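You operate a simulated robot arm through the tools that you are given. There is no shell and no other tool.

You run a simulated robot arm. Do the job below in one go: nothing can be reset, and whatever is moved stays where it is left.

Task
Bend the two ribs that the bend board asks for, one stroke each.
Fine: heater on first; each degree over 35 C bends a rib two degrees, so the iron's heat picks the rib; straps back, heater off.

The check looks at the end state, three seconds after you hand in, the way a careful person would. Anything else that was tipped, shoved, dropped, spilled or broken makes it a failure.

Robot
A 6-joint arm with a fingered hand, fixed in place. Base frame: the origin is on the floor under the middle of its stand, x ahead of it, y to its left, z up; the work surface is at about z = 800. Units: mm, degrees, N and s.
With the tool pointing down near the work surface it reaches from about 500 to 960 mm from the base axis. Its first joint turns from -166.0 to 166.0 degrees. Payload 5 kg.
The TCP is the grasp point between the finger pads, 43 mm short of the fingertips. In the tool frame z runs along the fingers and y along their closing line. The gripper opens to 144 mm; its body begins 50 mm behind the TCP. The gripper is a hand of 5 fingers: y runs from the thumb to the fingers, the wrist lies at [-21, -133, -233] in the tool frame.
Orientation is told as [roll, pitch, yaw] about the base's x, y, z axes, in that order, counted from this pose: with the fingers straight down and the wrist toward the robot, the tool's x, y and z point along [0, 1, 0], [1, 0, 0] and [0, 0, -1] of the base frame.

Tools
- The arm moves only by the tool drive_tool. Its argument "plan" is a list of rows, each a list of 2 entries, a list of its own where there are three numbers: the shift along the tool's x, y, z in mm, then the turn, a rotation vector about the tool's x, y, z in degrees. In form: [[[tx, ty, tz], [wx, wy, wz]], ...]. A call has 1 to 20 rows; each row is the pose to reach, as a shift and turn from the pose commanded when the call began, along the tool's axes at that moment. A row lasts 0.2 s, in which the tool goes at most 50 mm and 8.6 degrees; a call with a longer step from one row to the next is refused whole. Where a pose cannot be reached the arm comes as near as it can. A force on the tool above 40 N (or 10 N above the force at the start of the call, whichever is more), or a blocked arm, ends the call early, and 0.2 s more pass. In this call time passes only in rows, and 0.2 s behind the last. It gives the time, the measured TCP pose, the force on the tool (base axes), the opening and the grip force at its end, in the units of the frame above (readings bear some noise), with the torque about the TCP (base axes, N m) and any sound that the robot's microphone picked up.
- Cameras (640 x 400 px; columns grow to the right, rows downward): "scene" is fixed at [50.1, 649.8, 1611.3]; the picture's right is [-0.67, -0.75, 0.00], its down [-0.58, 0.52, -0.62] and it looks along [0.46, -0.42, -0.78] (base axes); focal length 270 px, centre (320, 200). "wrist" rides on the gripper at [86, -108, -168] in the tool frame; the picture's right is [-0.80, 0.28, -0.53], its down [-0.54, -0.73, 0.42] and it looks along [-0.27, 0.63, 0.73] (tool axes); focal length 275 px, centre (320, 200). There is no depth. A picture from a camera that has moved, and an enlarged one, comes with that camera's place and axes in the base frame and with its lens.
- grab_frame(camera): a new picture of that camera. No time passes.
- raise_lower(by): slides the trunk up (or, below 0, down) by that many mm; the arm rides with it, the base frame stays. It gives what a move gives, with no picture.
- move_fingers(index, middle, ring, little, thumb_bend, thumb_turn): sets how far each is bent, from 0 (flat) to 1 (curled in); at 0.3 the hand is open as for a grip, at 0.7 the pads meet at the TCP. One left out holds its place. A second passes; each finger stops where it meets its share of the squeeze, and holds until it gets a number again. It is the only way to open and close the hand. It gives what a move gives, with no picture; readings hold the bend of each and the force on index, middle, ring, little, thumb and palm. thumb_turn goes from beside the hand (0) to across from the fingers (1), as for a grip.
- close_up(camera, box): a new picture of the part [left, top, right, bottom] of that camera's present view, enlarged. No time passes.
- hand_in(): hands the job in; it is judged then, once.

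Places have to be worked out from the pictures, the camera data and where the tool is seen. Open the gripper and draw the arm clear of the work before you hand the job in, unless the task says otherwise.

The tools are called as a command line: name --argument value ..., lists and objects as JSON in quotes. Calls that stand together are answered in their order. drive_tool: Moves the arm, as the interface text tells. Its arguments: {"type":"object","properties":{"plan":{"type":"array"}},"required":["plan"]} The other tools are called the same way: raise_lower (by) moves the trunk up or down; move_fingers (index, middle, ring, little, thumb_bend, thumb_turn) moves the fingers one by one; grab_frame (camera) takes a picture; close_up (camera, box) takes an enlarged picture of a part of a camera's view; hand_in () hands the job in.

At the start:

```text
clock: 0.0
eef_pos: [455.2, 184.2, 1265.8]
ee_rot: [0.0, 0.1, 0.0]
ft_force: [0.5, 0.3, 0.2]
wrist_torque: [0.03, -0.04, 0.0]
width: 143.6
finger_force: 0.0
shape: jaw
bend: [0.3, 0.3, 0.3, 0.3, 0.3, 0.98]
finger forces: [0.0, 0.1, 0.0, 0.0, 0.1, 0.1]
trunk travel left (down, up): [-450.0, 140.0]
```

scene: 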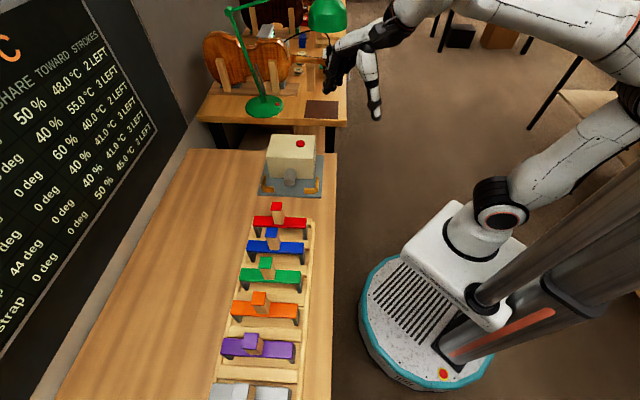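
wrist: 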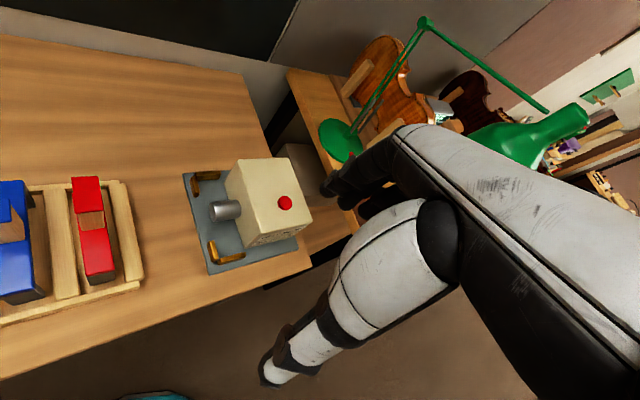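

I start by looking closely at the board and the bench; the chalkboard seems to hold a table of straps, degrees, share, temperature and strokes left.

close_up --camera "scene" --box '[0, 0, 200, 200]'

close_up --camera "scene" --box '[0, 150, 200, 400]'

close_up --camera "scene" --box '[200, 120, 360, 260]'

close_up --camera "scene" --box '[180, 240, 360, 400]'

close_up --camera "wrist" --box '[160, 120, 340, 290]'

close_up --camera "wrist" --box '[0, 130, 180, 330]'

```text
2.00 times, centred on (100, 100) of scene
camera zoom: at [50.1, 649.8, 1611.3], right [-0.67, -0.75, 0.0], down [-0.58, 0.52, -0.62], along [0.46, -0.42, -0.78], focal length 540 px, centre (760, 400)
```

zoom: 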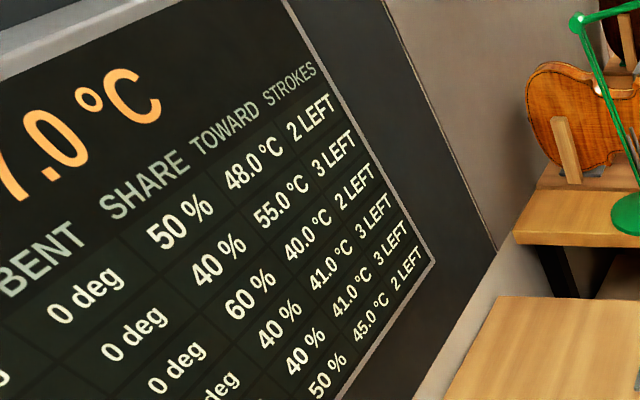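

```text
1.60 times, centred on (100, 275) of scene
camera zoom: at [50.1, 649.8, 1611.3], right [-0.67, -0.75, 0.0], down [-0.58, 0.52, -0.62], along [0.46, -0.42, -0.78], focal length 432 px, centre (672, 80)
```

zoom: 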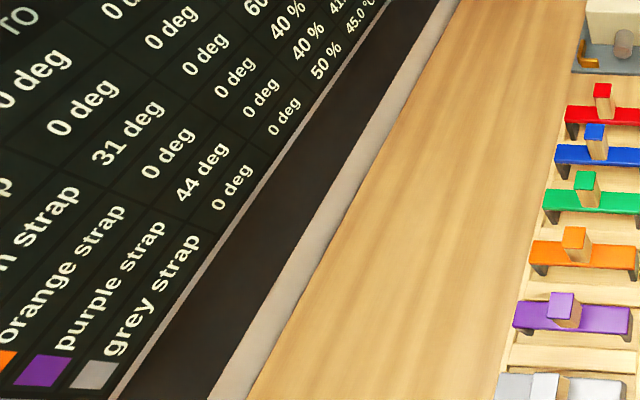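

```text
2.86 times, centred on (280, 190) of scene
camera zoom: at [50.1, 649.8, 1611.3], right [-0.67, -0.75, 0.0], down [-0.58, 0.52, -0.62], along [0.46, -0.42, -0.78], focal length 771 px, centre (434, 229)
```

zoom: 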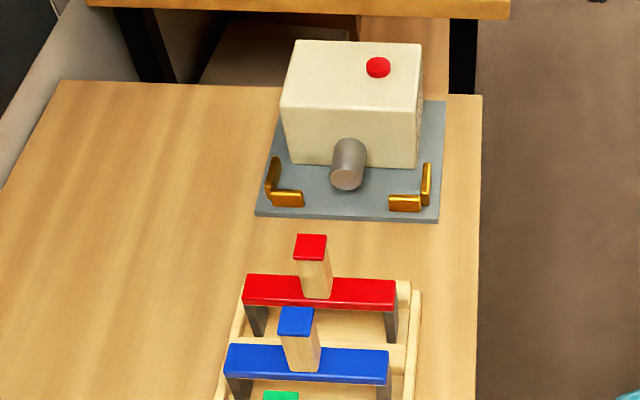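

```text
2.50 times, centred on (270, 320) of scene
camera zoom: at [50.1, 649.8, 1611.3], right [-0.67, -0.75, 0.0], down [-0.58, 0.52, -0.62], along [0.46, -0.42, -0.78], focal length 675 px, centre (445, -100)
```

zoom: 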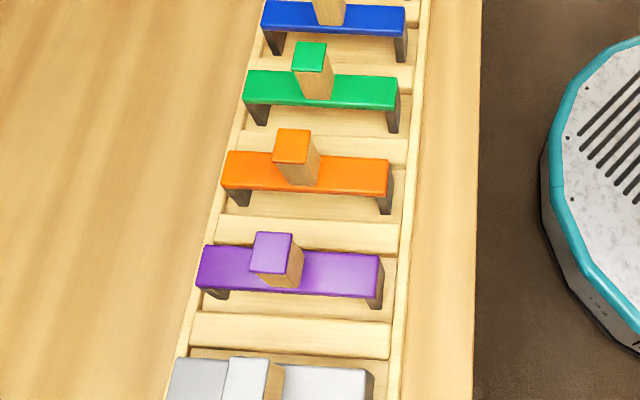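

```text
2.35 times, centred on (250, 205) of wrist
camera zoom: at [346.2, 269.5, 1432.8], right [0.28, -0.8, 0.53], down [-0.73, -0.54, -0.42], along [0.63, -0.27, -0.73], focal length 648 px, centre (485, 188)
```

zoom: 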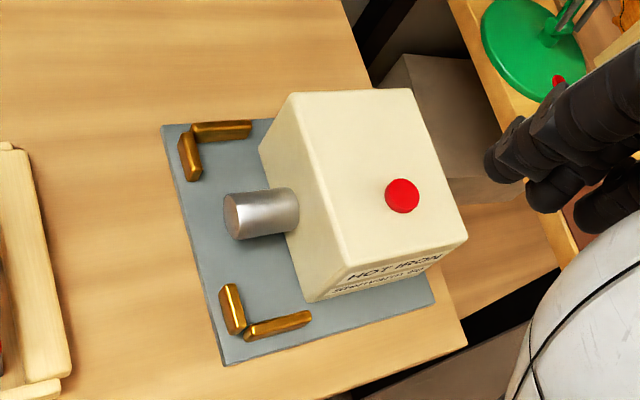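

```text
2.00 times, centred on (90, 230) of wrist
camera zoom: at [346.2, 269.5, 1432.8], right [0.28, -0.8, 0.53], down [-0.73, -0.54, -0.42], along [0.63, -0.27, -0.73], focal length 551 px, centre (780, 140)
```

zoom: 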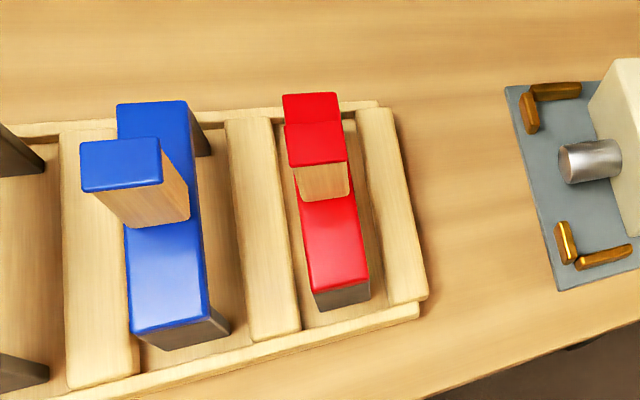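

The board stands along the far side of the bench, and the bench is turned about 45° to the base frame. Strap and strokes columns are only partly visible, so I turn the wrist camera up toward the board, high above everything.

drive_tool --plan '[[[18.2, -15.6, 0], [-5.3, 2.2, -5.3]], [[36.5, -31.2, 0], [-10.65, 4.4, -10.65]], [[54.7, -46.9, 0], [-16, 6.6, -16]], [[73, -62.5, 0], [-21.3, 8.8, -21.3]], [[91.2, -78.1, 0], [-26.6, 11, -26.6]], [[109.5, -93.7, 0], [-32, 13.2, -32]], [[127.7, -109.4, 0], [-37.3, 15.4, -37.3]], [[146, -125, 0], [-42.6, 17.6, -42.6]]]'

```text
clock: 1.8
eef_pos: [330.1, 329.3, 1265.6]
ee_rot: [0.0, -45.1, 45.1]
ft_force: [0.4, 0.0, -0.3]
wrist_torque: [-0.01, 0.01, 0.03]
width: 143.6
finger_force: 0.0
shape: jaw
bend: [0.3, 0.3, 0.3, 0.3, 0.3, 0.98]
finger forces: [0.1, 0.0, 0.0, 0.0, 0.1, 0.0]
trunk travel left (down, up): [-450.0, 140.0]
```

The arm reached the lookout pose; now I take the wrist and scene pictures.

grab_frame --camera "wrist"

grab_frame --camera "scene"

```text
taken
camera wrist: at [130.2, 251.8, 1306.9], right [0.44, -0.69, 0.58], down [0.23, -0.53, -0.81], along [0.87, 0.49, -0.07], focal length 275 px, centre (320, 200)
```

wrist: 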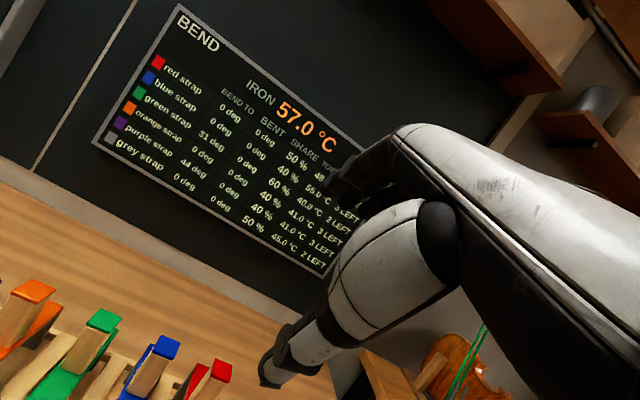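

```text
taken
```

scene: 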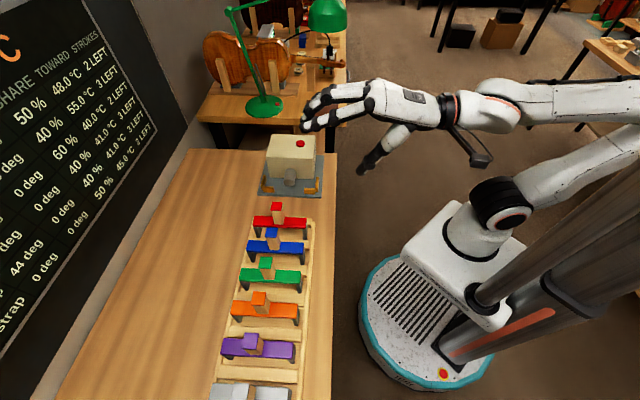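

The board is readable; I enlarge it to get each number exactly.

close_up --camera "wrist" --box '[90, 0, 250, 100]'

close_up --camera "wrist" --box '[90, 100, 250, 200]'

close_up --camera "wrist" --box '[200, 80, 360, 180]'

close_up --camera "wrist" --box '[200, 160, 380, 280]'

```text
4.00 times, centred on (170, 50) of wrist
camera zoom: at [130.2, 251.8, 1306.9], right [0.44, -0.69, 0.58], down [0.23, -0.53, -0.81], along [0.87, 0.49, -0.07], focal length 1101 px, centre (920, 800)
```

zoom: 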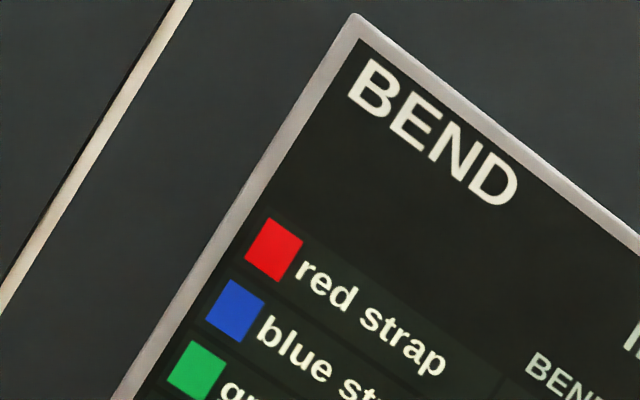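

```text
4.00 times, centred on (170, 150) of wrist
camera zoom: at [130.2, 251.8, 1306.9], right [0.44, -0.69, 0.58], down [0.23, -0.53, -0.81], along [0.87, 0.49, -0.07], focal length 1101 px, centre (920, 400)
```

zoom: 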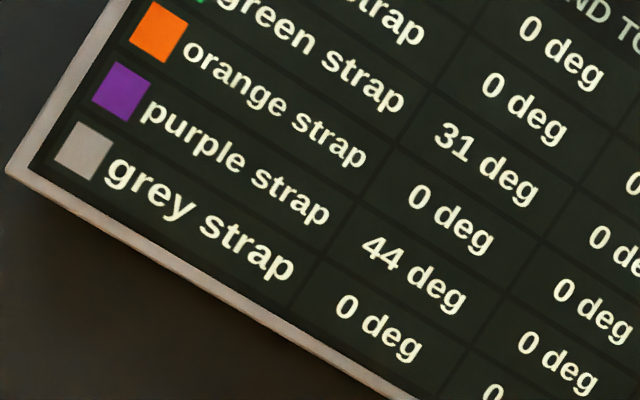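

```text
4.00 times, centred on (280, 130) of wrist
camera zoom: at [130.2, 251.8, 1306.9], right [0.44, -0.69, 0.58], down [0.23, -0.53, -0.81], along [0.87, 0.49, -0.07], focal length 1101 px, centre (480, 480)
```

zoom: 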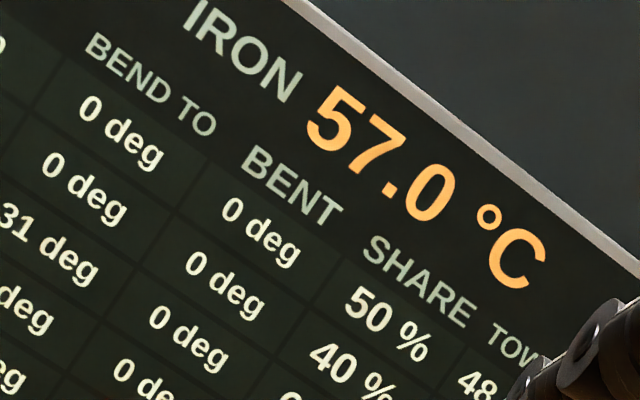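

```text
3.33 times, centred on (290, 220) of wrist
camera zoom: at [130.2, 251.8, 1306.9], right [0.44, -0.69, 0.58], down [0.23, -0.53, -0.81], along [0.87, 0.49, -0.07], focal length 918 px, centre (420, 133)
```

zoom: 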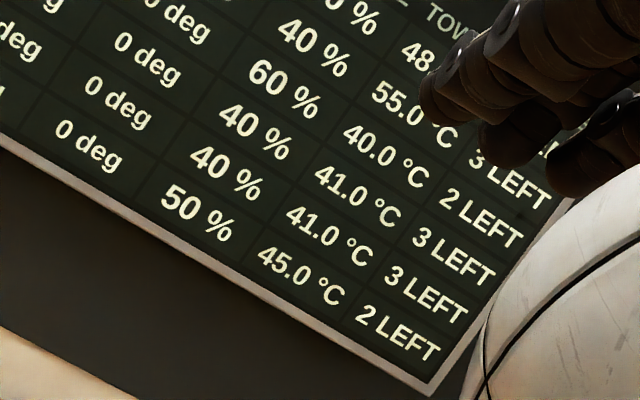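

Board read: green must bend to 31°, purple to 44°; the iron shows 57.0 °C (→ 44° for purple; then 40 % toward 41 gives 50.6 °C → 31° for green), so purple goes first, then green. Now I tip the hand back down and look at the iron and its cradle from nearer.

drive_tool --plan '[[[-21, -23.5, 10], [6.43, 0, 0]], [[-43, -47, 20], [12.86, 0, 0]], [[-64, -70.6, 30], [19.3, 0, 0]], [[-86, -94, 40], [25.7, 0, 0]], [[-107, -117.6, 50], [32.1, 0, 0]], [[-129, -141, 60], [38.6, 0, 0]], [[-150, -164.7, 70], [45, 0, 0]]]'

grab_frame --camera "wrist"

grab_frame --camera "scene"

```text
clock: 2.6
eef_pos: [290.2, 317.7, 1202.5]
ee_rot: [-0.3, -27.0, 57.1]
ft_force: [1.1, 0.5, 1.2]
wrist_torque: [0.03, 0.0, 0.0]
width: 144.0
finger_force: 0.1
shape: jaw
bend: [0.3, 0.3, 0.3, 0.3, 0.3, 0.98]
finger forces: [0.0, 0.0, 0.0, 0.1, 0.1, 0.0]
trunk travel left (down, up): [-450.0, 140.0]
stopped in row 4: the arm was blocked; the commanded pose is now the measured one
```

```text
taken
camera wrist: at [123.3, 219.3, 1302.7], right [0.67, -0.42, 0.61], down [0.21, -0.68, -0.7], along [0.71, 0.6, -0.37], focal length 275 px, centre (320, 200)
```

wrist: 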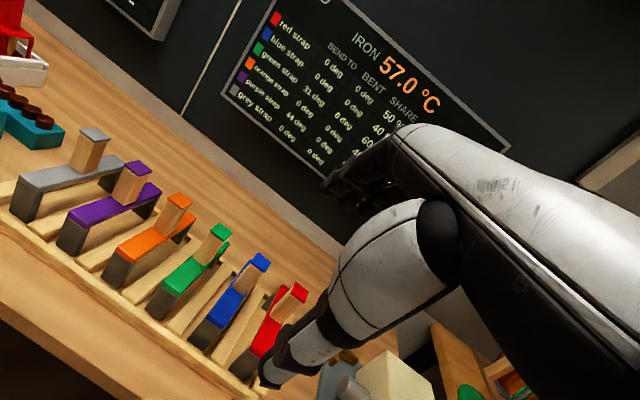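

```text
taken
```

scene: 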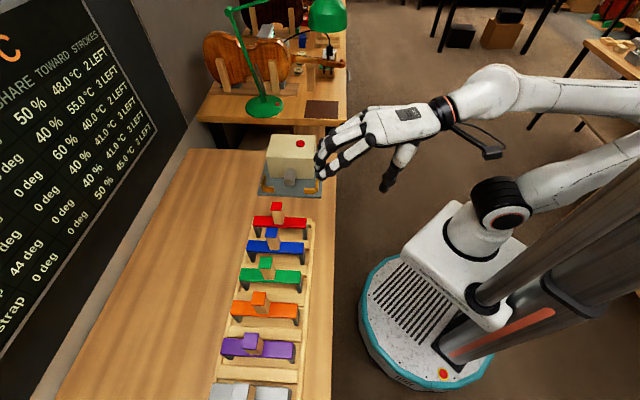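

The arm ran into its own inner limit (too close to its column), nothing was touched. I move outward to a radius over 520 mm and point the hand straight down with yaw 45° to look at the iron.

drive_tool --plan '[[[-30.8, 3.9, 11.7], [4.5, -0.5, 2]], [[-61.5, 7.8, 23.4], [9, -0.95, 4]], [[-92.3, 11.6, 35.1], [13.45, -1.4, 5.95]], [[-123, 15.5, 46.8], [17.9, -1.9, 7.9]], [[-153.8, 19.4, 58.5], [22.4, -2.4, 9.9]], [[-184.6, 23.3, 70.2], [26.9, -2.85, 11.9]]]'

grab_frame --camera "wrist"

grab_frame --camera "scene"

```text
clock: 4.0
eef_pos: [476.9, 260.3, 1148.4]
ee_rot: [-0.3, 0.2, 44.7]
ft_force: [0.1, 0.8, -0.5]
wrist_torque: [-0.01, 0.01, 0.0]
width: 143.8
finger_force: 0.0
shape: jaw
bend: [0.3, 0.3, 0.3, 0.3, 0.3, 0.98]
finger forces: [0.0, 0.1, 0.1, 0.0, 0.0, 0.0]
trunk travel left (down, up): [-450.0, 140.0]
```

```text
taken
camera wrist: at [338.2, 245.9, 1316.1], right [0.76, -0.36, 0.54], down [-0.13, -0.9, -0.42], along [0.63, 0.25, -0.73], focal length 275 px, centre (320, 200)
```

wrist: 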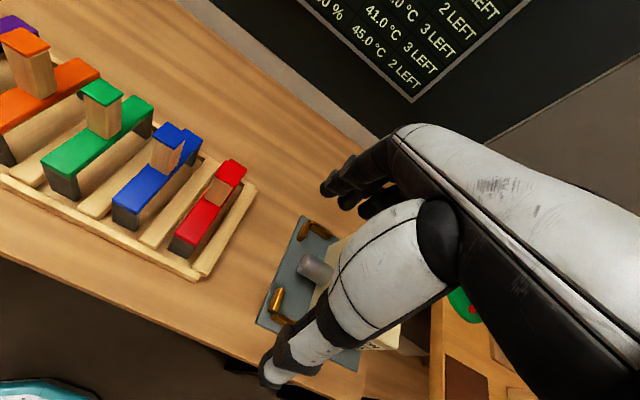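

```text
taken
```

scene: 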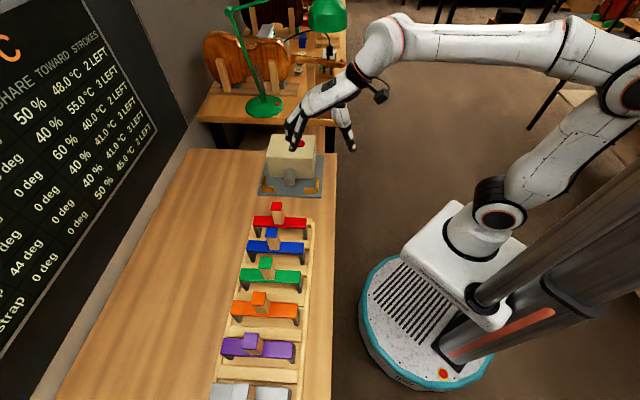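

The hand hides the iron, so I slide the hand toward the right of the bench (tool −x) at the same height so that the iron comes into the free left part of the wrist view.

drive_tool --plan '[[[-40, 0, 0], [0, 0, 0]], [[-80, 0, 0], [0, 0, 0]], [[-120, 0, 0], [0, 0, 0]], [[-160, 0, 0], [0, 0, 0]], [[-200, 0, 0], [0, 0, 0]]]'

grab_frame --camera "wrist"

close_up --camera "wrist" --box '[40, 130, 280, 340]'

```text
clock: 5.2
eef_pos: [615.1, 115.8, 1149.6]
ee_rot: [-0.2, 0.1, 44.8]
ft_force: [-0.5, 0.7, -1.2]
wrist_torque: [-0.01, 0.02, 0.01]
width: 143.8
finger_force: 0.1
shape: jaw
bend: [0.3, 0.3, 0.3, 0.3, 0.3, 0.98]
finger forces: [0.0, 0.0, 0.0, 0.1, 0.0, 0.2]
trunk travel left (down, up): [-450.0, 140.0]
```

```text
taken
camera wrist: at [477.7, 102.0, 1317.5], right [0.76, -0.36, 0.54], down [-0.13, -0.9, -0.42], along [0.63, 0.25, -0.73], focal length 275 px, centre (320, 200)
```

wrist: 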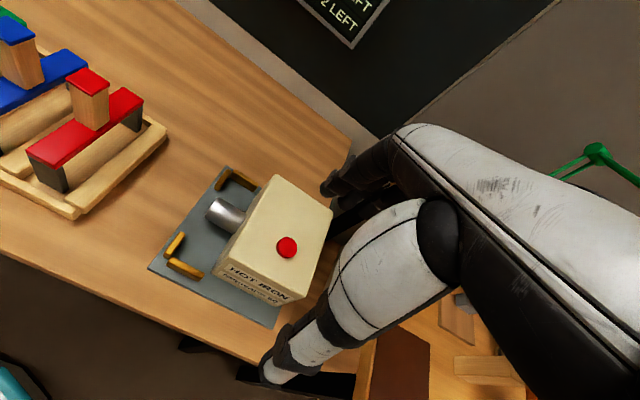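

```text
1.90 times, centred on (160, 235) of wrist
camera zoom: at [477.7, 102.0, 1317.5], right [0.76, -0.36, 0.54], down [-0.13, -0.9, -0.42], along [0.63, 0.25, -0.73], focal length 524 px, centre (625, 133)
```

zoom: 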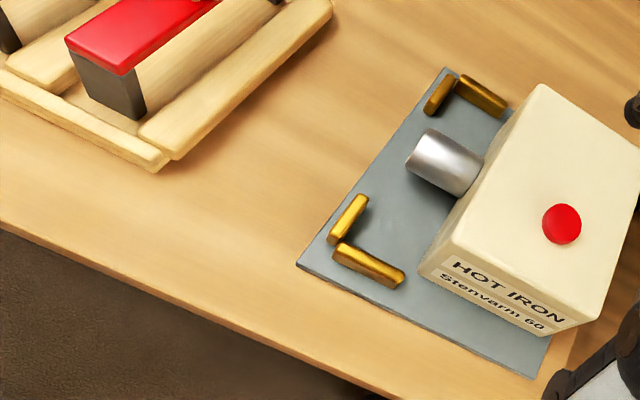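

The iron's red button sits near a≈611, b≈−380 (bench frame along/left), z≈941, with a pipe sticking out over two L-shaped brass corner stops. Next I move over the rack to see the purple and green straps closely.

drive_tool --plan '[[[39, 3.7, 4.8], [0, 0, 0]], [[78, 7.4, 9.6], [0, 0, 0]], [[117, 11.1, 14.4], [0, 0, 0]], [[156, 14.8, 19.2], [0, 0, 0]], [[195, 18.5, 24], [0, 0, 0]], [[234, 22.2, 28.8], [0, 0, 0]], [[273, 26, 33.6], [0, 0, 0]], [[312, 29.7, 38.4], [0, 0, 0]], [[351, 33.4, 43.2], [0, 0, 0]], [[390, 37.1, 48], [0, 0, 0]], [[429, 40.8, 52.8], [0, 0, 0]], [[468, 44.5, 57.6], [0, 0.1, -0.1]], [[507, 48.2, 62.4], [0, 0.1, -0.1]], [[546, 52, 67], [-0.1, 0.2, -0.2]]]'

grab_frame --camera "wrist"

grab_frame --camera "scene"

```text
clock: 8.2
eef_pos: [267.6, 541.2, 1079.8]
ee_rot: [0.0, 0.0, 44.8]
ft_force: [-0.2, -0.1, 0.1]
wrist_torque: [-0.03, -0.02, 0.03]
width: 143.8
finger_force: 0.1
shape: jaw
bend: [0.3, 0.3, 0.3, 0.3, 0.3, 0.98]
finger forces: [0.0, 0.1, 0.0, 0.0, 0.1, 0.0]
trunk travel left (down, up): [-450.0, 140.0]
```

```text
taken
camera wrist: at [130.6, 526.1, 1248.1], right [0.76, -0.36, 0.53], down [-0.13, -0.9, -0.42], along [0.63, 0.25, -0.73], focal length 275 px, centre (320, 200)
```

wrist: 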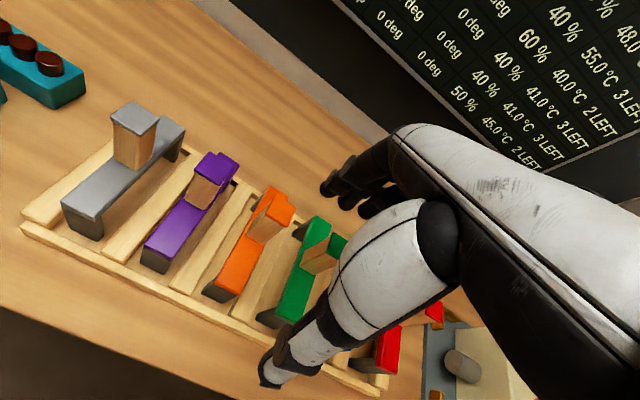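

```text
taken
```

scene: 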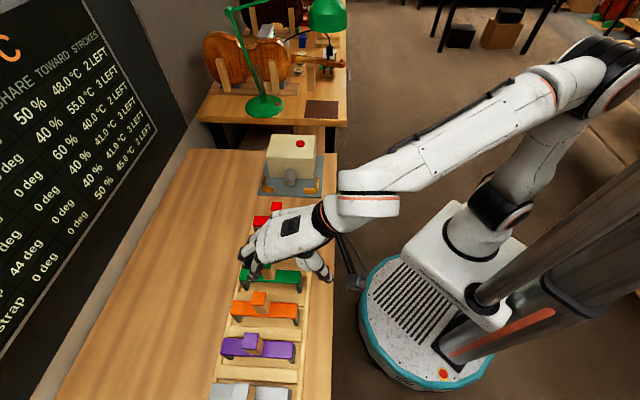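

Purple is clearly visible; I enlarge it and its neighbours for measuring.

close_up --camera "wrist" --box '[120, 130, 280, 290]'

close_up --camera "wrist" --box '[20, 90, 220, 250]'

close_up --camera "scene" --box '[200, 300, 340, 400]'

close_up --camera "scene" --box '[240, 120, 340, 200]'

```text
2.50 times, centred on (200, 210) of wrist
camera zoom: at [130.6, 526.1, 1248.1], right [0.76, -0.36, 0.53], down [-0.13, -0.9, -0.42], along [0.63, 0.25, -0.73], focal length 688 px, centre (620, 175)
```

zoom: 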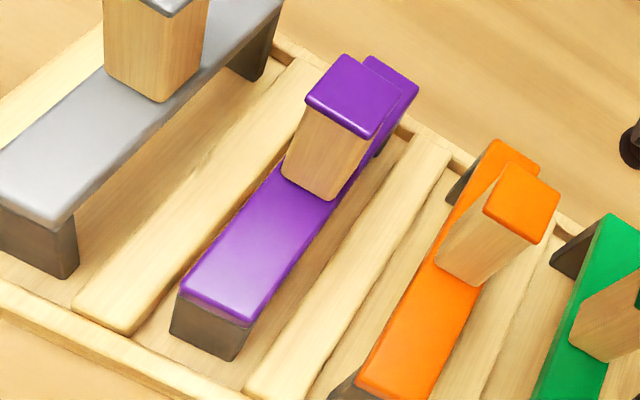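

```text
2.50 times, centred on (120, 170) of wrist
camera zoom: at [130.6, 526.1, 1248.1], right [0.76, -0.36, 0.53], down [-0.13, -0.9, -0.42], along [0.63, 0.25, -0.73], focal length 688 px, centre (820, 275)
```

zoom: 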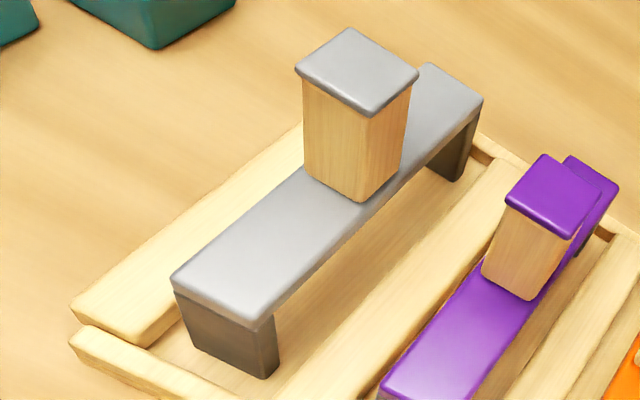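

```text
4.00 times, centred on (270, 350) of scene
camera zoom: at [50.1, 649.8, 1611.3], right [-0.67, -0.75, 0.0], down [-0.58, 0.52, -0.62], along [0.46, -0.42, -0.78], focal length 1079 px, centre (520, -400)
```

zoom: 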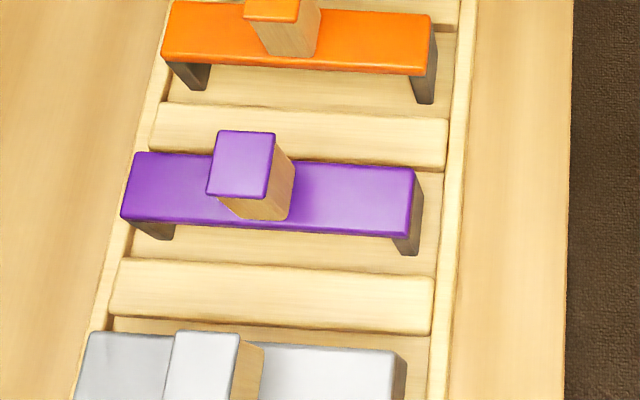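

```text
5.00 times, centred on (290, 160) of scene
camera zoom: at [50.1, 649.8, 1611.3], right [-0.67, -0.75, 0.0], down [-0.58, 0.52, -0.62], along [0.46, -0.42, -0.78], focal length 1349 px, centre (470, 400)
```

zoom: 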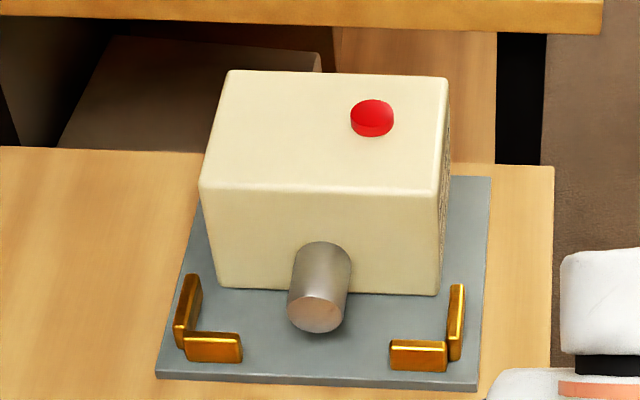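

Triangulating both cameras gives purple's handle cap at a≈649, b≈310, top z≈975 (30 mm square), bar top z≈881. I now zoom hard on the cradle to measure the stops and the pipe.

close_up --camera "scene" --box '[254, 160, 326, 205]'

close_up --camera "scene" --box '[220, 325, 310, 375]'

close_up --camera "scene" --box '[230, 190, 320, 250]'

close_up --camera "scene" --box '[220, 240, 350, 300]'

```text
8.89 times, centred on (290, 182) of scene
camera zoom: at [50.1, 649.8, 1611.3], right [-0.67, -0.75, 0.0], down [-0.58, 0.52, -0.62], along [0.46, -0.42, -0.78], focal length 2399 px, centre (587, 356)
```

zoom: 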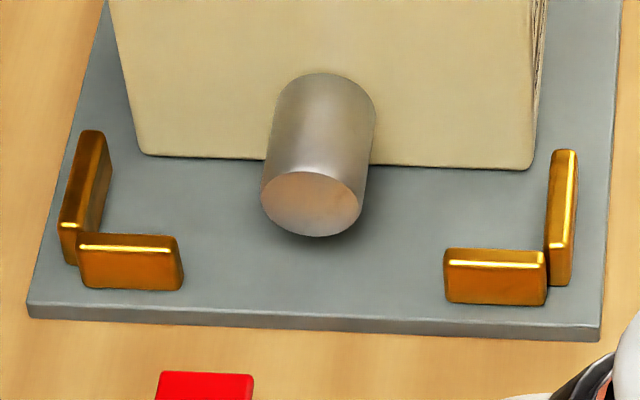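

```text
7.11 times, centred on (265, 350) of scene
camera zoom: at [50.1, 649.8, 1611.3], right [-0.67, -0.75, 0.0], down [-0.58, 0.52, -0.62], along [0.46, -0.42, -0.78], focal length 1919 px, centre (711, -867)
```

zoom: 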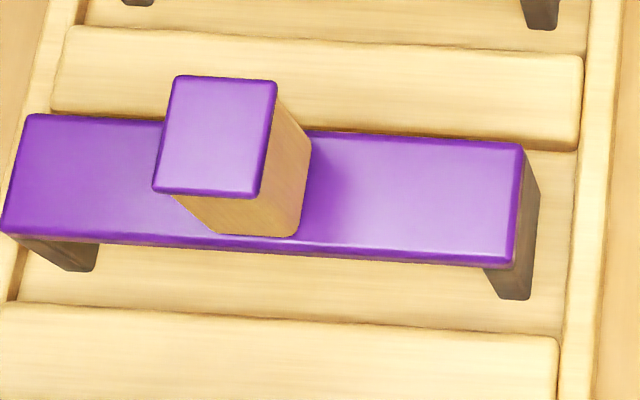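

```text
6.67 times, centred on (275, 220) of scene
camera zoom: at [50.1, 649.8, 1611.3], right [-0.67, -0.75, 0.0], down [-0.58, 0.52, -0.62], along [0.46, -0.42, -0.78], focal length 1799 px, centre (620, 67)
```

zoom: 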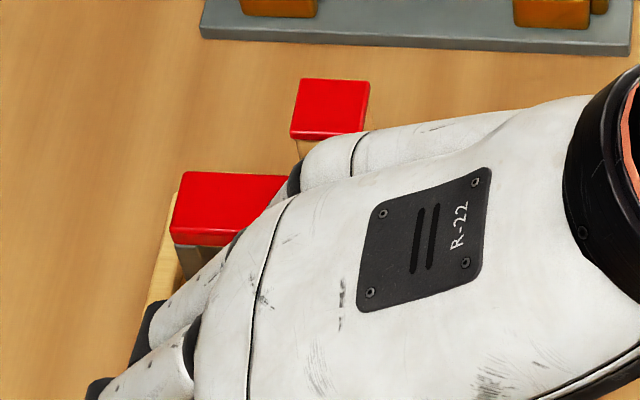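

```text
4.92 times, centred on (285, 270) of scene
camera zoom: at [50.1, 649.8, 1611.3], right [-0.67, -0.75, 0.0], down [-0.58, 0.52, -0.62], along [0.46, -0.42, -0.78], focal length 1328 px, centre (492, -145)
```

zoom: 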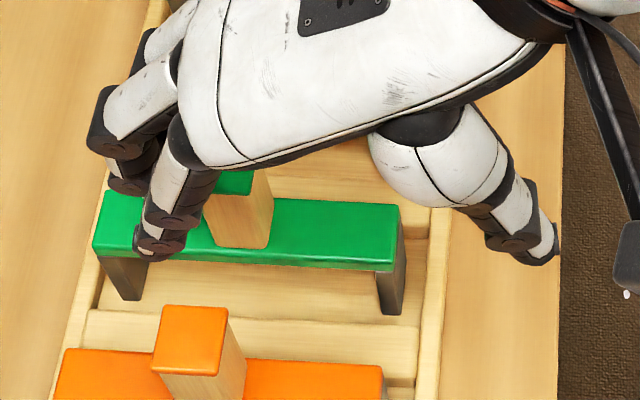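

The cradle has about ±14 mm play along the bar and ±15 mm across; its pipe top is near z≈867 and the iron face is close behind. The hand's fingers seem to reach mostly toward tool −x, so I examine the hand's shape in the scene view.

close_up --camera "scene" --box '[225, 235, 345, 300]'

close_up --camera "wrist" --box '[250, 110, 470, 400]'

```text
5.33 times, centred on (285, 268) of scene
camera zoom: at [50.1, 649.8, 1611.3], right [-0.67, -0.75, 0.0], down [-0.58, 0.52, -0.62], along [0.46, -0.42, -0.78], focal length 1439 px, centre (507, -160)
```

zoom: 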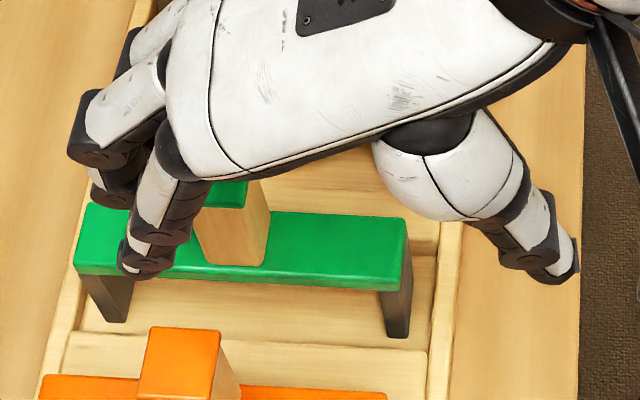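

```text
1.38 times, centred on (360, 255) of wrist
camera zoom: at [130.6, 526.1, 1248.1], right [0.76, -0.36, 0.53], down [-0.13, -0.9, -0.42], along [0.63, 0.25, -0.73], focal length 380 px, centre (265, 124)
```

zoom: 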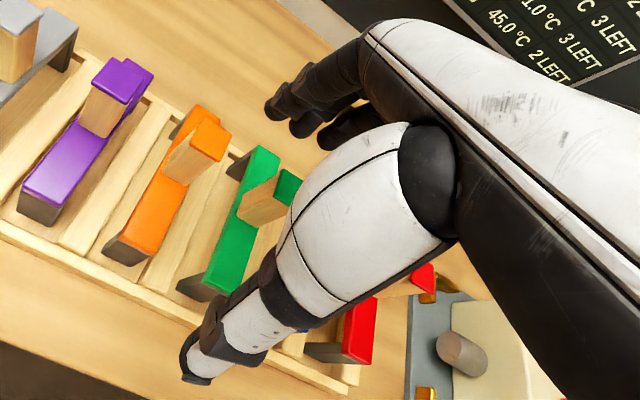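

Index tip lies about (+83, +10, −33) from the TCP and the thumb tip hangs lowest, with ring and little toward tool −x. For pressing the button I curl everything but the index away, after first moving to a free spot near the iron.

drive_tool --plan '[[[-40, 0, -5], [0, 0, 0]], [[-80, 0, -10], [0, 0, 0]], [[-120, 0, -15], [0, 0, 0]], [[-160, 0, -20], [0, 0, 0]], [[-200, 0, -25], [0, 0, 0]], [[-240, 0, -30], [0, 0, 0]], [[-280, 0, -35], [0, 0, 0]], [[-320, 0, -40], [0, 0, 0]], [[-360, 0, -40], [0, 0, 0]], [[-400, 0, -40], [0, 0, 0]], [[-440, 0, -40], [0, 0, 0]], [[-480, -10, -40], [0, 0, -0.1]], [[-520, -20, -40], [0, 0, -0.2]], [[-560, -30, -40], [0, 0, -0.2]]]'

move_fingers --index 0.4 --middle 1.0 --ring 1.0 --little 1.0 --thumb_bend 0.3 --thumb_turn 0.0

grab_frame --camera "wrist"

grab_frame --camera "scene"

close_up --camera "scene" --box '[230, 60, 400, 200]'

```text
clock: 11.2
eef_pos: [641.6, 125.8, 1121.4]
ee_rot: [-0.1, 0.0, 45.2]
ft_force: [0.3, -0.2, -0.9]
wrist_torque: [0.05, 0.0, 0.0]
width: 143.8
finger_force: 0.1
shape: jaw
bend: [0.3, 0.3, 0.3, 0.3, 0.3, 0.98]
finger forces: [0.1, 0.1, 0.0, 0.0, 0.1, 0.0]
trunk travel left (down, up): [-450.0, 140.0]
```

```text
clock: 12.2
eef_pos: [640.5, 124.9, 1122.1]
ee_rot: [0.0, 0.0, 45.2]
ft_force: [-1.1, -0.2, -0.2]
wrist_torque: [0.0, 0.0, -0.02]
width: 200.3
finger_force: 0.1
shape: fingers
bend: [0.4, 1.0, 1.0, 1.0, 0.3, 0.0]
finger forces: [0.0, 0.0, 0.1, 0.0, 0.0, 0.1]
trunk travel left (down, up): [-450.0, 140.0]
```

```text
taken
camera wrist: at [503.0, 109.5, 1290.3], right [0.77, -0.36, 0.53], down [-0.13, -0.9, -0.42], along [0.63, 0.26, -0.73], focal length 275 px, centre (320, 200)
```

wrist: 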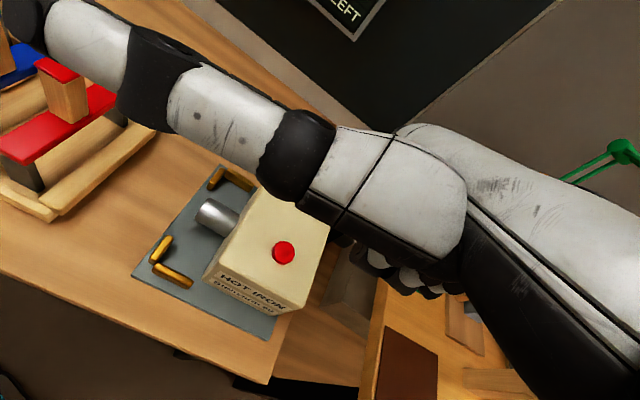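

```text
taken
```

scene: 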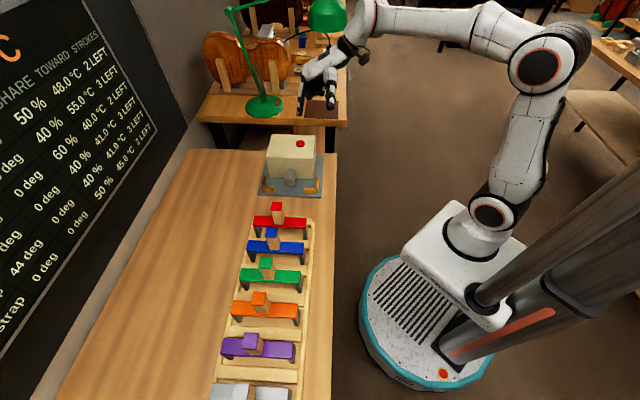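

```text
2.86 times, centred on (315, 130) of scene
camera zoom: at [50.1, 649.8, 1611.3], right [-0.67, -0.75, 0.0], down [-0.58, 0.52, -0.62], along [0.46, -0.42, -0.78], focal length 771 px, centre (334, 400)
```

zoom: 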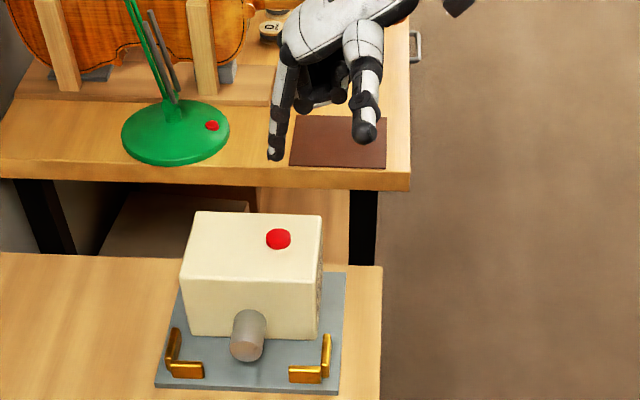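

The index now hangs lowest, thumb swung safely aside. I move over the button and down to about 45 mm above it, then check from both cameras.

drive_tool --plan '[[[-12, 3, 20], [0, 0, 0]], [[-25, 6, 45], [0, 0, 0]], [[-25, 6, 75], [0, 0, 0.1]], [[-25, 6, 100], [0, 0, 0.2]]]'

close_up --camera "scene" --box '[250, 100, 350, 170]'

grab_frame --camera "wrist"

```text
clock: 13.2
eef_pos: [663.4, 110.7, 1021.4]
ee_rot: [-0.1, 0.0, 45.0]
ft_force: [0.1, -0.4, -0.1]
wrist_torque: [-0.01, -0.02, -0.05]
width: 200.0
finger_force: 0.1
shape: fingers
bend: [0.4, 1.0, 1.0, 1.0, 0.3, 0.0]
finger forces: [0.1, 0.0, 0.0, 0.0, 0.0, 0.1]
trunk travel left (down, up): [-450.0, 140.0]
```

```text
5.71 times, centred on (300, 135) of scene
camera zoom: at [50.1, 649.8, 1611.3], right [-0.67, -0.75, 0.0], down [-0.58, 0.52, -0.62], along [0.46, -0.42, -0.78], focal length 1542 px, centre (434, 571)
```

zoom: 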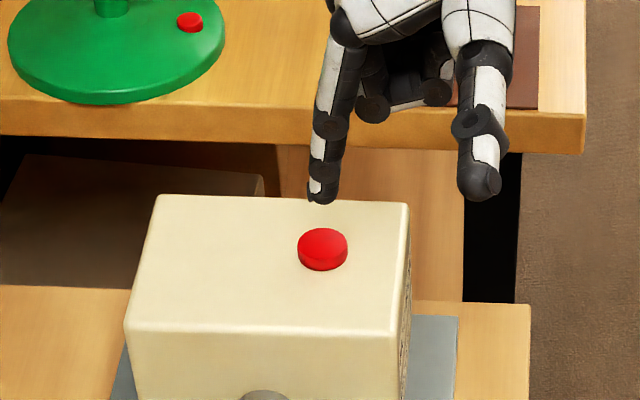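

```text
taken
camera wrist: at [525.6, 94.6, 1189.1], right [0.76, -0.36, 0.53], down [-0.13, -0.9, -0.42], along [0.63, 0.25, -0.73], focal length 275 px, centre (320, 200)
```

wrist: 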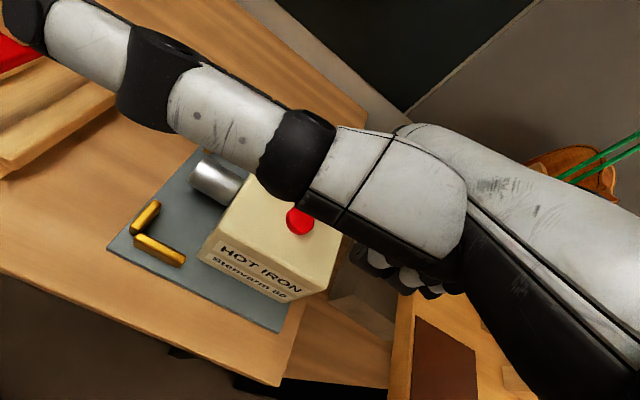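

Tip is about 40 mm above the button and nearly over its centre. I shift 6 mm to tool −x and go down 28 mm, then check again.

drive_tool --plan '[[[-6, 0, 8], [0, 0, 0]], [[-6, 0, 18], [0, 0, 0]], [[-6, 0, 28], [0, 0, 0]]]'

close_up --camera "scene" --box '[270, 120, 330, 165]'

```text
clock: 14.1
eef_pos: [667.8, 107.9, 993.2]
ee_rot: [-0.1, 0.0, 45.0]
ft_force: [-0.2, -0.3, -0.4]
wrist_torque: [0.04, 0.0, -0.02]
width: 200.2
finger_force: 0.1
shape: fingers
bend: [0.4, 1.0, 1.0, 1.0, 0.3, 0.0]
finger forces: [0.0, 0.0, 0.0, 0.0, 0.0, 0.1]
trunk travel left (down, up): [-450.0, 140.0]
```

```text
8.89 times, centred on (300, 142) of scene
camera zoom: at [50.1, 649.8, 1611.3], right [-0.67, -0.75, 0.0], down [-0.58, 0.52, -0.62], along [0.46, -0.42, -0.78], focal length 2399 px, centre (498, 711)
```

zoom: 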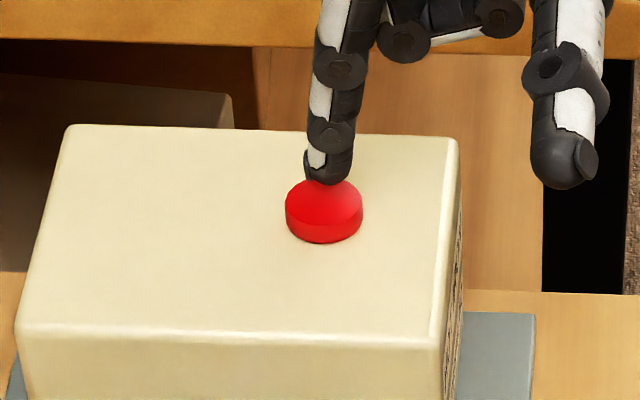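

The fingertip is centred about 11 mm above the button. I press down in small steps and watch the force.

drive_tool --plan '[[[0, 0, 4], [0, 0, 0]], [[0, 0, 8], [0, 0, 0]], [[0, 0, 10], [0, 0, 0]], [[0, 0, 12], [0, 0, 0]]]'

close_up --camera "scene" --box '[270, 120, 330, 165]'

```text
clock: 15.1
eef_pos: [669.2, 107.0, 981.8]
ee_rot: [0.1, -0.1, 44.9]
ft_force: [0.5, -0.1, 1.6]
wrist_torque: [0.09, -0.07, -0.01]
width: 200.2
finger_force: 1.2
shape: fingers
bend: [0.4, 1.0, 1.0, 1.0, 0.3, 0.0]
finger forces: [1.5, 0.0, 0.1, 0.0, 0.1, 0.1]
trunk travel left (down, up): [-450.0, 140.0]
```

```text
8.89 times, centred on (300, 142) of scene
camera zoom: at [50.1, 649.8, 1611.3], right [-0.67, -0.75, 0.0], down [-0.58, 0.52, -0.62], along [0.46, -0.42, -0.78], focal length 2399 px, centre (498, 711)
```

zoom: 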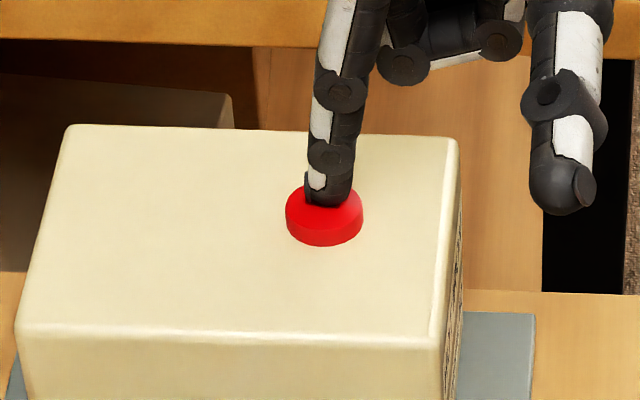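

Contact is made (1.5 N) with the button just starting to give. I press a few millimetres more.

drive_tool --plan '[[[0, 0, 1], [0, 0, 0]], [[0, 0, 2], [0, 0, 0]], [[0, 0, 3], [0, 0, 0]]]'

close_up --camera "scene" --box '[270, 120, 330, 165]'

close_up --camera "scene" --box '[0, 20, 160, 140]'

```text
clock: 15.8
eef_pos: [669.9, 108.0, 977.1]
ee_rot: [0.0, -0.1, 45.0]
ft_force: [-1.0, -0.9, 4.5]
wrist_torque: [0.18, -0.12, 0.01]
width: 200.1
finger_force: 1.6
shape: fingers
bend: [0.4, 1.0, 1.0, 1.0, 0.3, 0.0]
finger forces: [3.8, 0.0, 0.0, 0.1, 0.1, 0.1]
trunk travel left (down, up): [-450.0, 140.0]
heard: click
```

```text
8.89 times, centred on (300, 142) of scene
camera zoom: at [50.1, 649.8, 1611.3], right [-0.67, -0.75, 0.0], down [-0.58, 0.52, -0.62], along [0.46, -0.42, -0.78], focal length 2399 px, centre (498, 711)
```

zoom: 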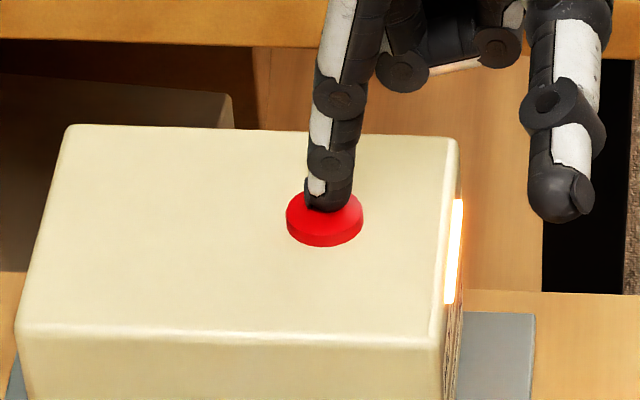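

```text
3.33 times, centred on (80, 80) of scene
camera zoom: at [50.1, 649.8, 1611.3], right [-0.67, -0.75, 0.0], down [-0.58, 0.52, -0.62], along [0.46, -0.42, -0.78], focal length 900 px, centre (1120, 600)
```

zoom: 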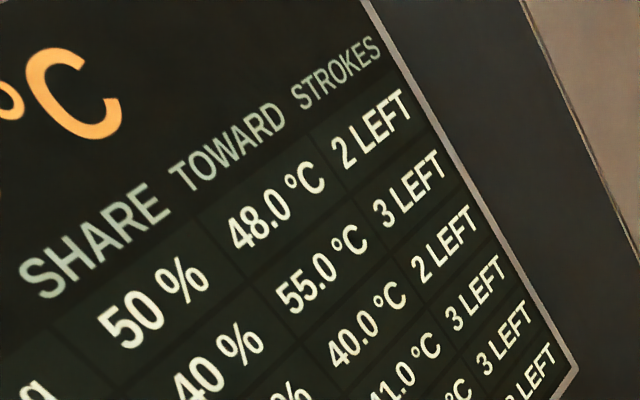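

A click sounded and a lamp on the iron's side glows: heater on. I lift the finger straight up and recheck the temperature and light.

drive_tool --plan '[[[0, 0, -15], [0, 0, 0]], [[0, 0, -50], [0, 0, 0]], [[0, 0, -95], [0, 0, 0]], [[0, 0, -143], [0, 0, 0]]]'

grab_frame --camera "wrist"

grab_frame --camera "scene"

```text
clock: 16.9
eef_pos: [669.5, 107.2, 1122.6]
ee_rot: [0.0, 0.0, 44.9]
ft_force: [0.7, 0.1, 0.3]
wrist_torque: [-0.04, 0.01, -0.02]
width: 199.8
finger_force: 0.0
shape: fingers
bend: [0.4, 1.0, 1.0, 1.0, 0.3, 0.0]
finger forces: [0.0, 0.0, 0.0, 0.0, 0.1, 0.1]
trunk travel left (down, up): [-450.0, 140.0]
```

```text
taken
camera wrist: at [531.0, 91.2, 1290.4], right [0.76, -0.36, 0.53], down [-0.13, -0.9, -0.42], along [0.63, 0.25, -0.73], focal length 275 px, centre (320, 200)
```

wrist: 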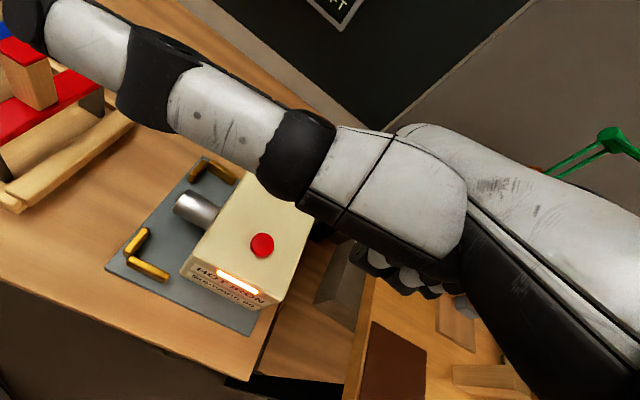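

```text
taken
```

scene: 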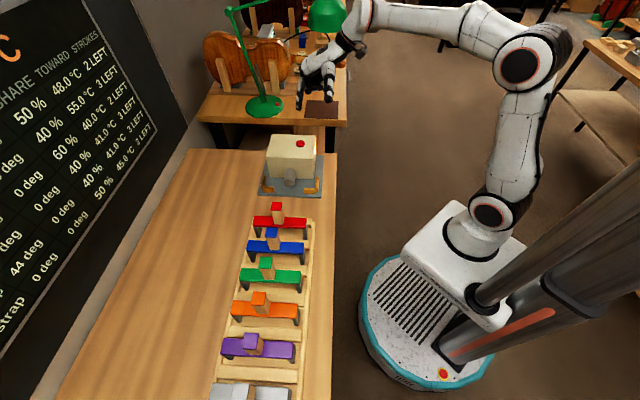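

Heater lamp is lit. On the way to the rack I tilt the hand up to check the iron temperature on the board again.

drive_tool --plan '[[[37.5, -2.5, -2.5], [-3.3, 0, 0]], [[75, -5, -5], [-6.7, 0, 0]], [[112.5, -7.5, -7.5], [-10, 0, 0]], [[150, -10, -10], [-13.3, 0, 0]], [[187.5, -12.5, -12.5], [-16.7, 0, 0]], [[225, -15, -15], [-20, 0, 0]], [[262.5, -17.5, -17.5], [-23.3, 0, 0]], [[300, -20, -20], [-26.7, 0, 0]], [[337.5, -22.5, -22.5], [-30, 0, 0]], [[375, -25, -25], [-33.3, 0, 0]], [[412.5, -27.5, -27.5], [-36.7, 0, 0]], [[450, -30, -30], [-40, 0, 0]]]'

move_fingers --index 0.3 --middle 0.3 --ring 1.0 --little 1.0 --thumb_bend 0.3 --thumb_turn 1.0

grab_frame --camera "wrist"

grab_frame --camera "scene"

```text
clock: 19.4
eef_pos: [329.9, 402.7, 1149.3]
ee_rot: [0.0, -39.9, 44.9]
ft_force: [-0.3, -0.6, 0.6]
wrist_torque: [-0.02, 0.04, 0.01]
width: 200.2
finger_force: 0.1
shape: fingers
bend: [0.4, 1.0, 1.0, 1.0, 0.3, 0.0]
finger forces: [0.0, 0.1, 0.1, 0.1, 0.0, 0.0]
out of reach, approached as far as the arm can: row 10
trunk travel left (down, up): [-450.0, 140.0]
```

```text
clock: 20.4
eef_pos: [330.5, 403.7, 1151.2]
ee_rot: [0.0, -40.0, 45.1]
ft_force: [0.1, -0.1, -0.4]
wrist_torque: [-0.03, -0.02, 0.0]
width: 149.3
finger_force: 0.0
shape: fingers
bend: [0.3, 0.3, 1.0, 1.0, 0.3, 0.97]
finger forces: [0.0, 0.0, 0.0, 0.0, 0.0, 0.0]
trunk travel left (down, up): [-450.0, 140.0]
```

```text
taken
camera wrist: at [134.1, 329.8, 1208.8], right [0.47, -0.65, 0.59], down [0.18, -0.58, -0.79], along [0.86, 0.48, -0.16], focal length 275 px, centre (320, 200)
```

wrist: 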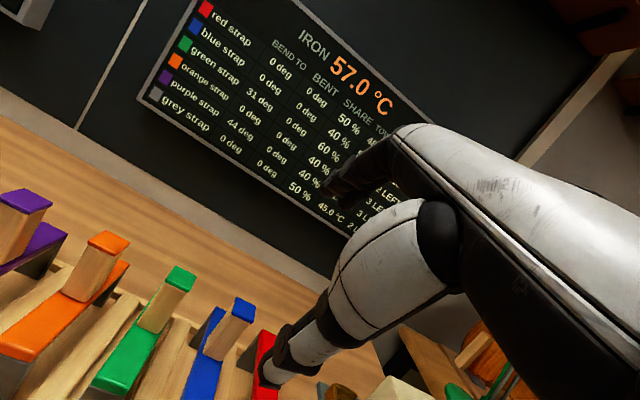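

```text
taken
```

scene: 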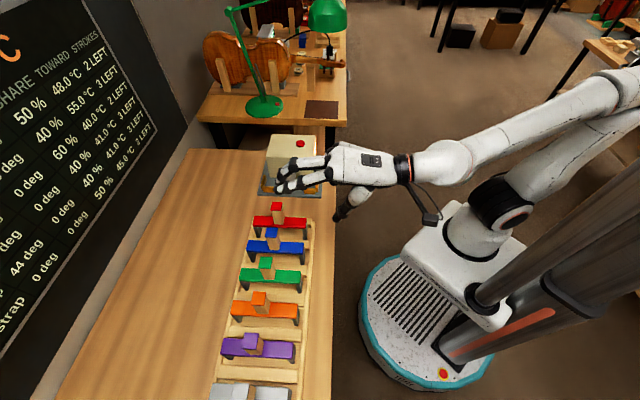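

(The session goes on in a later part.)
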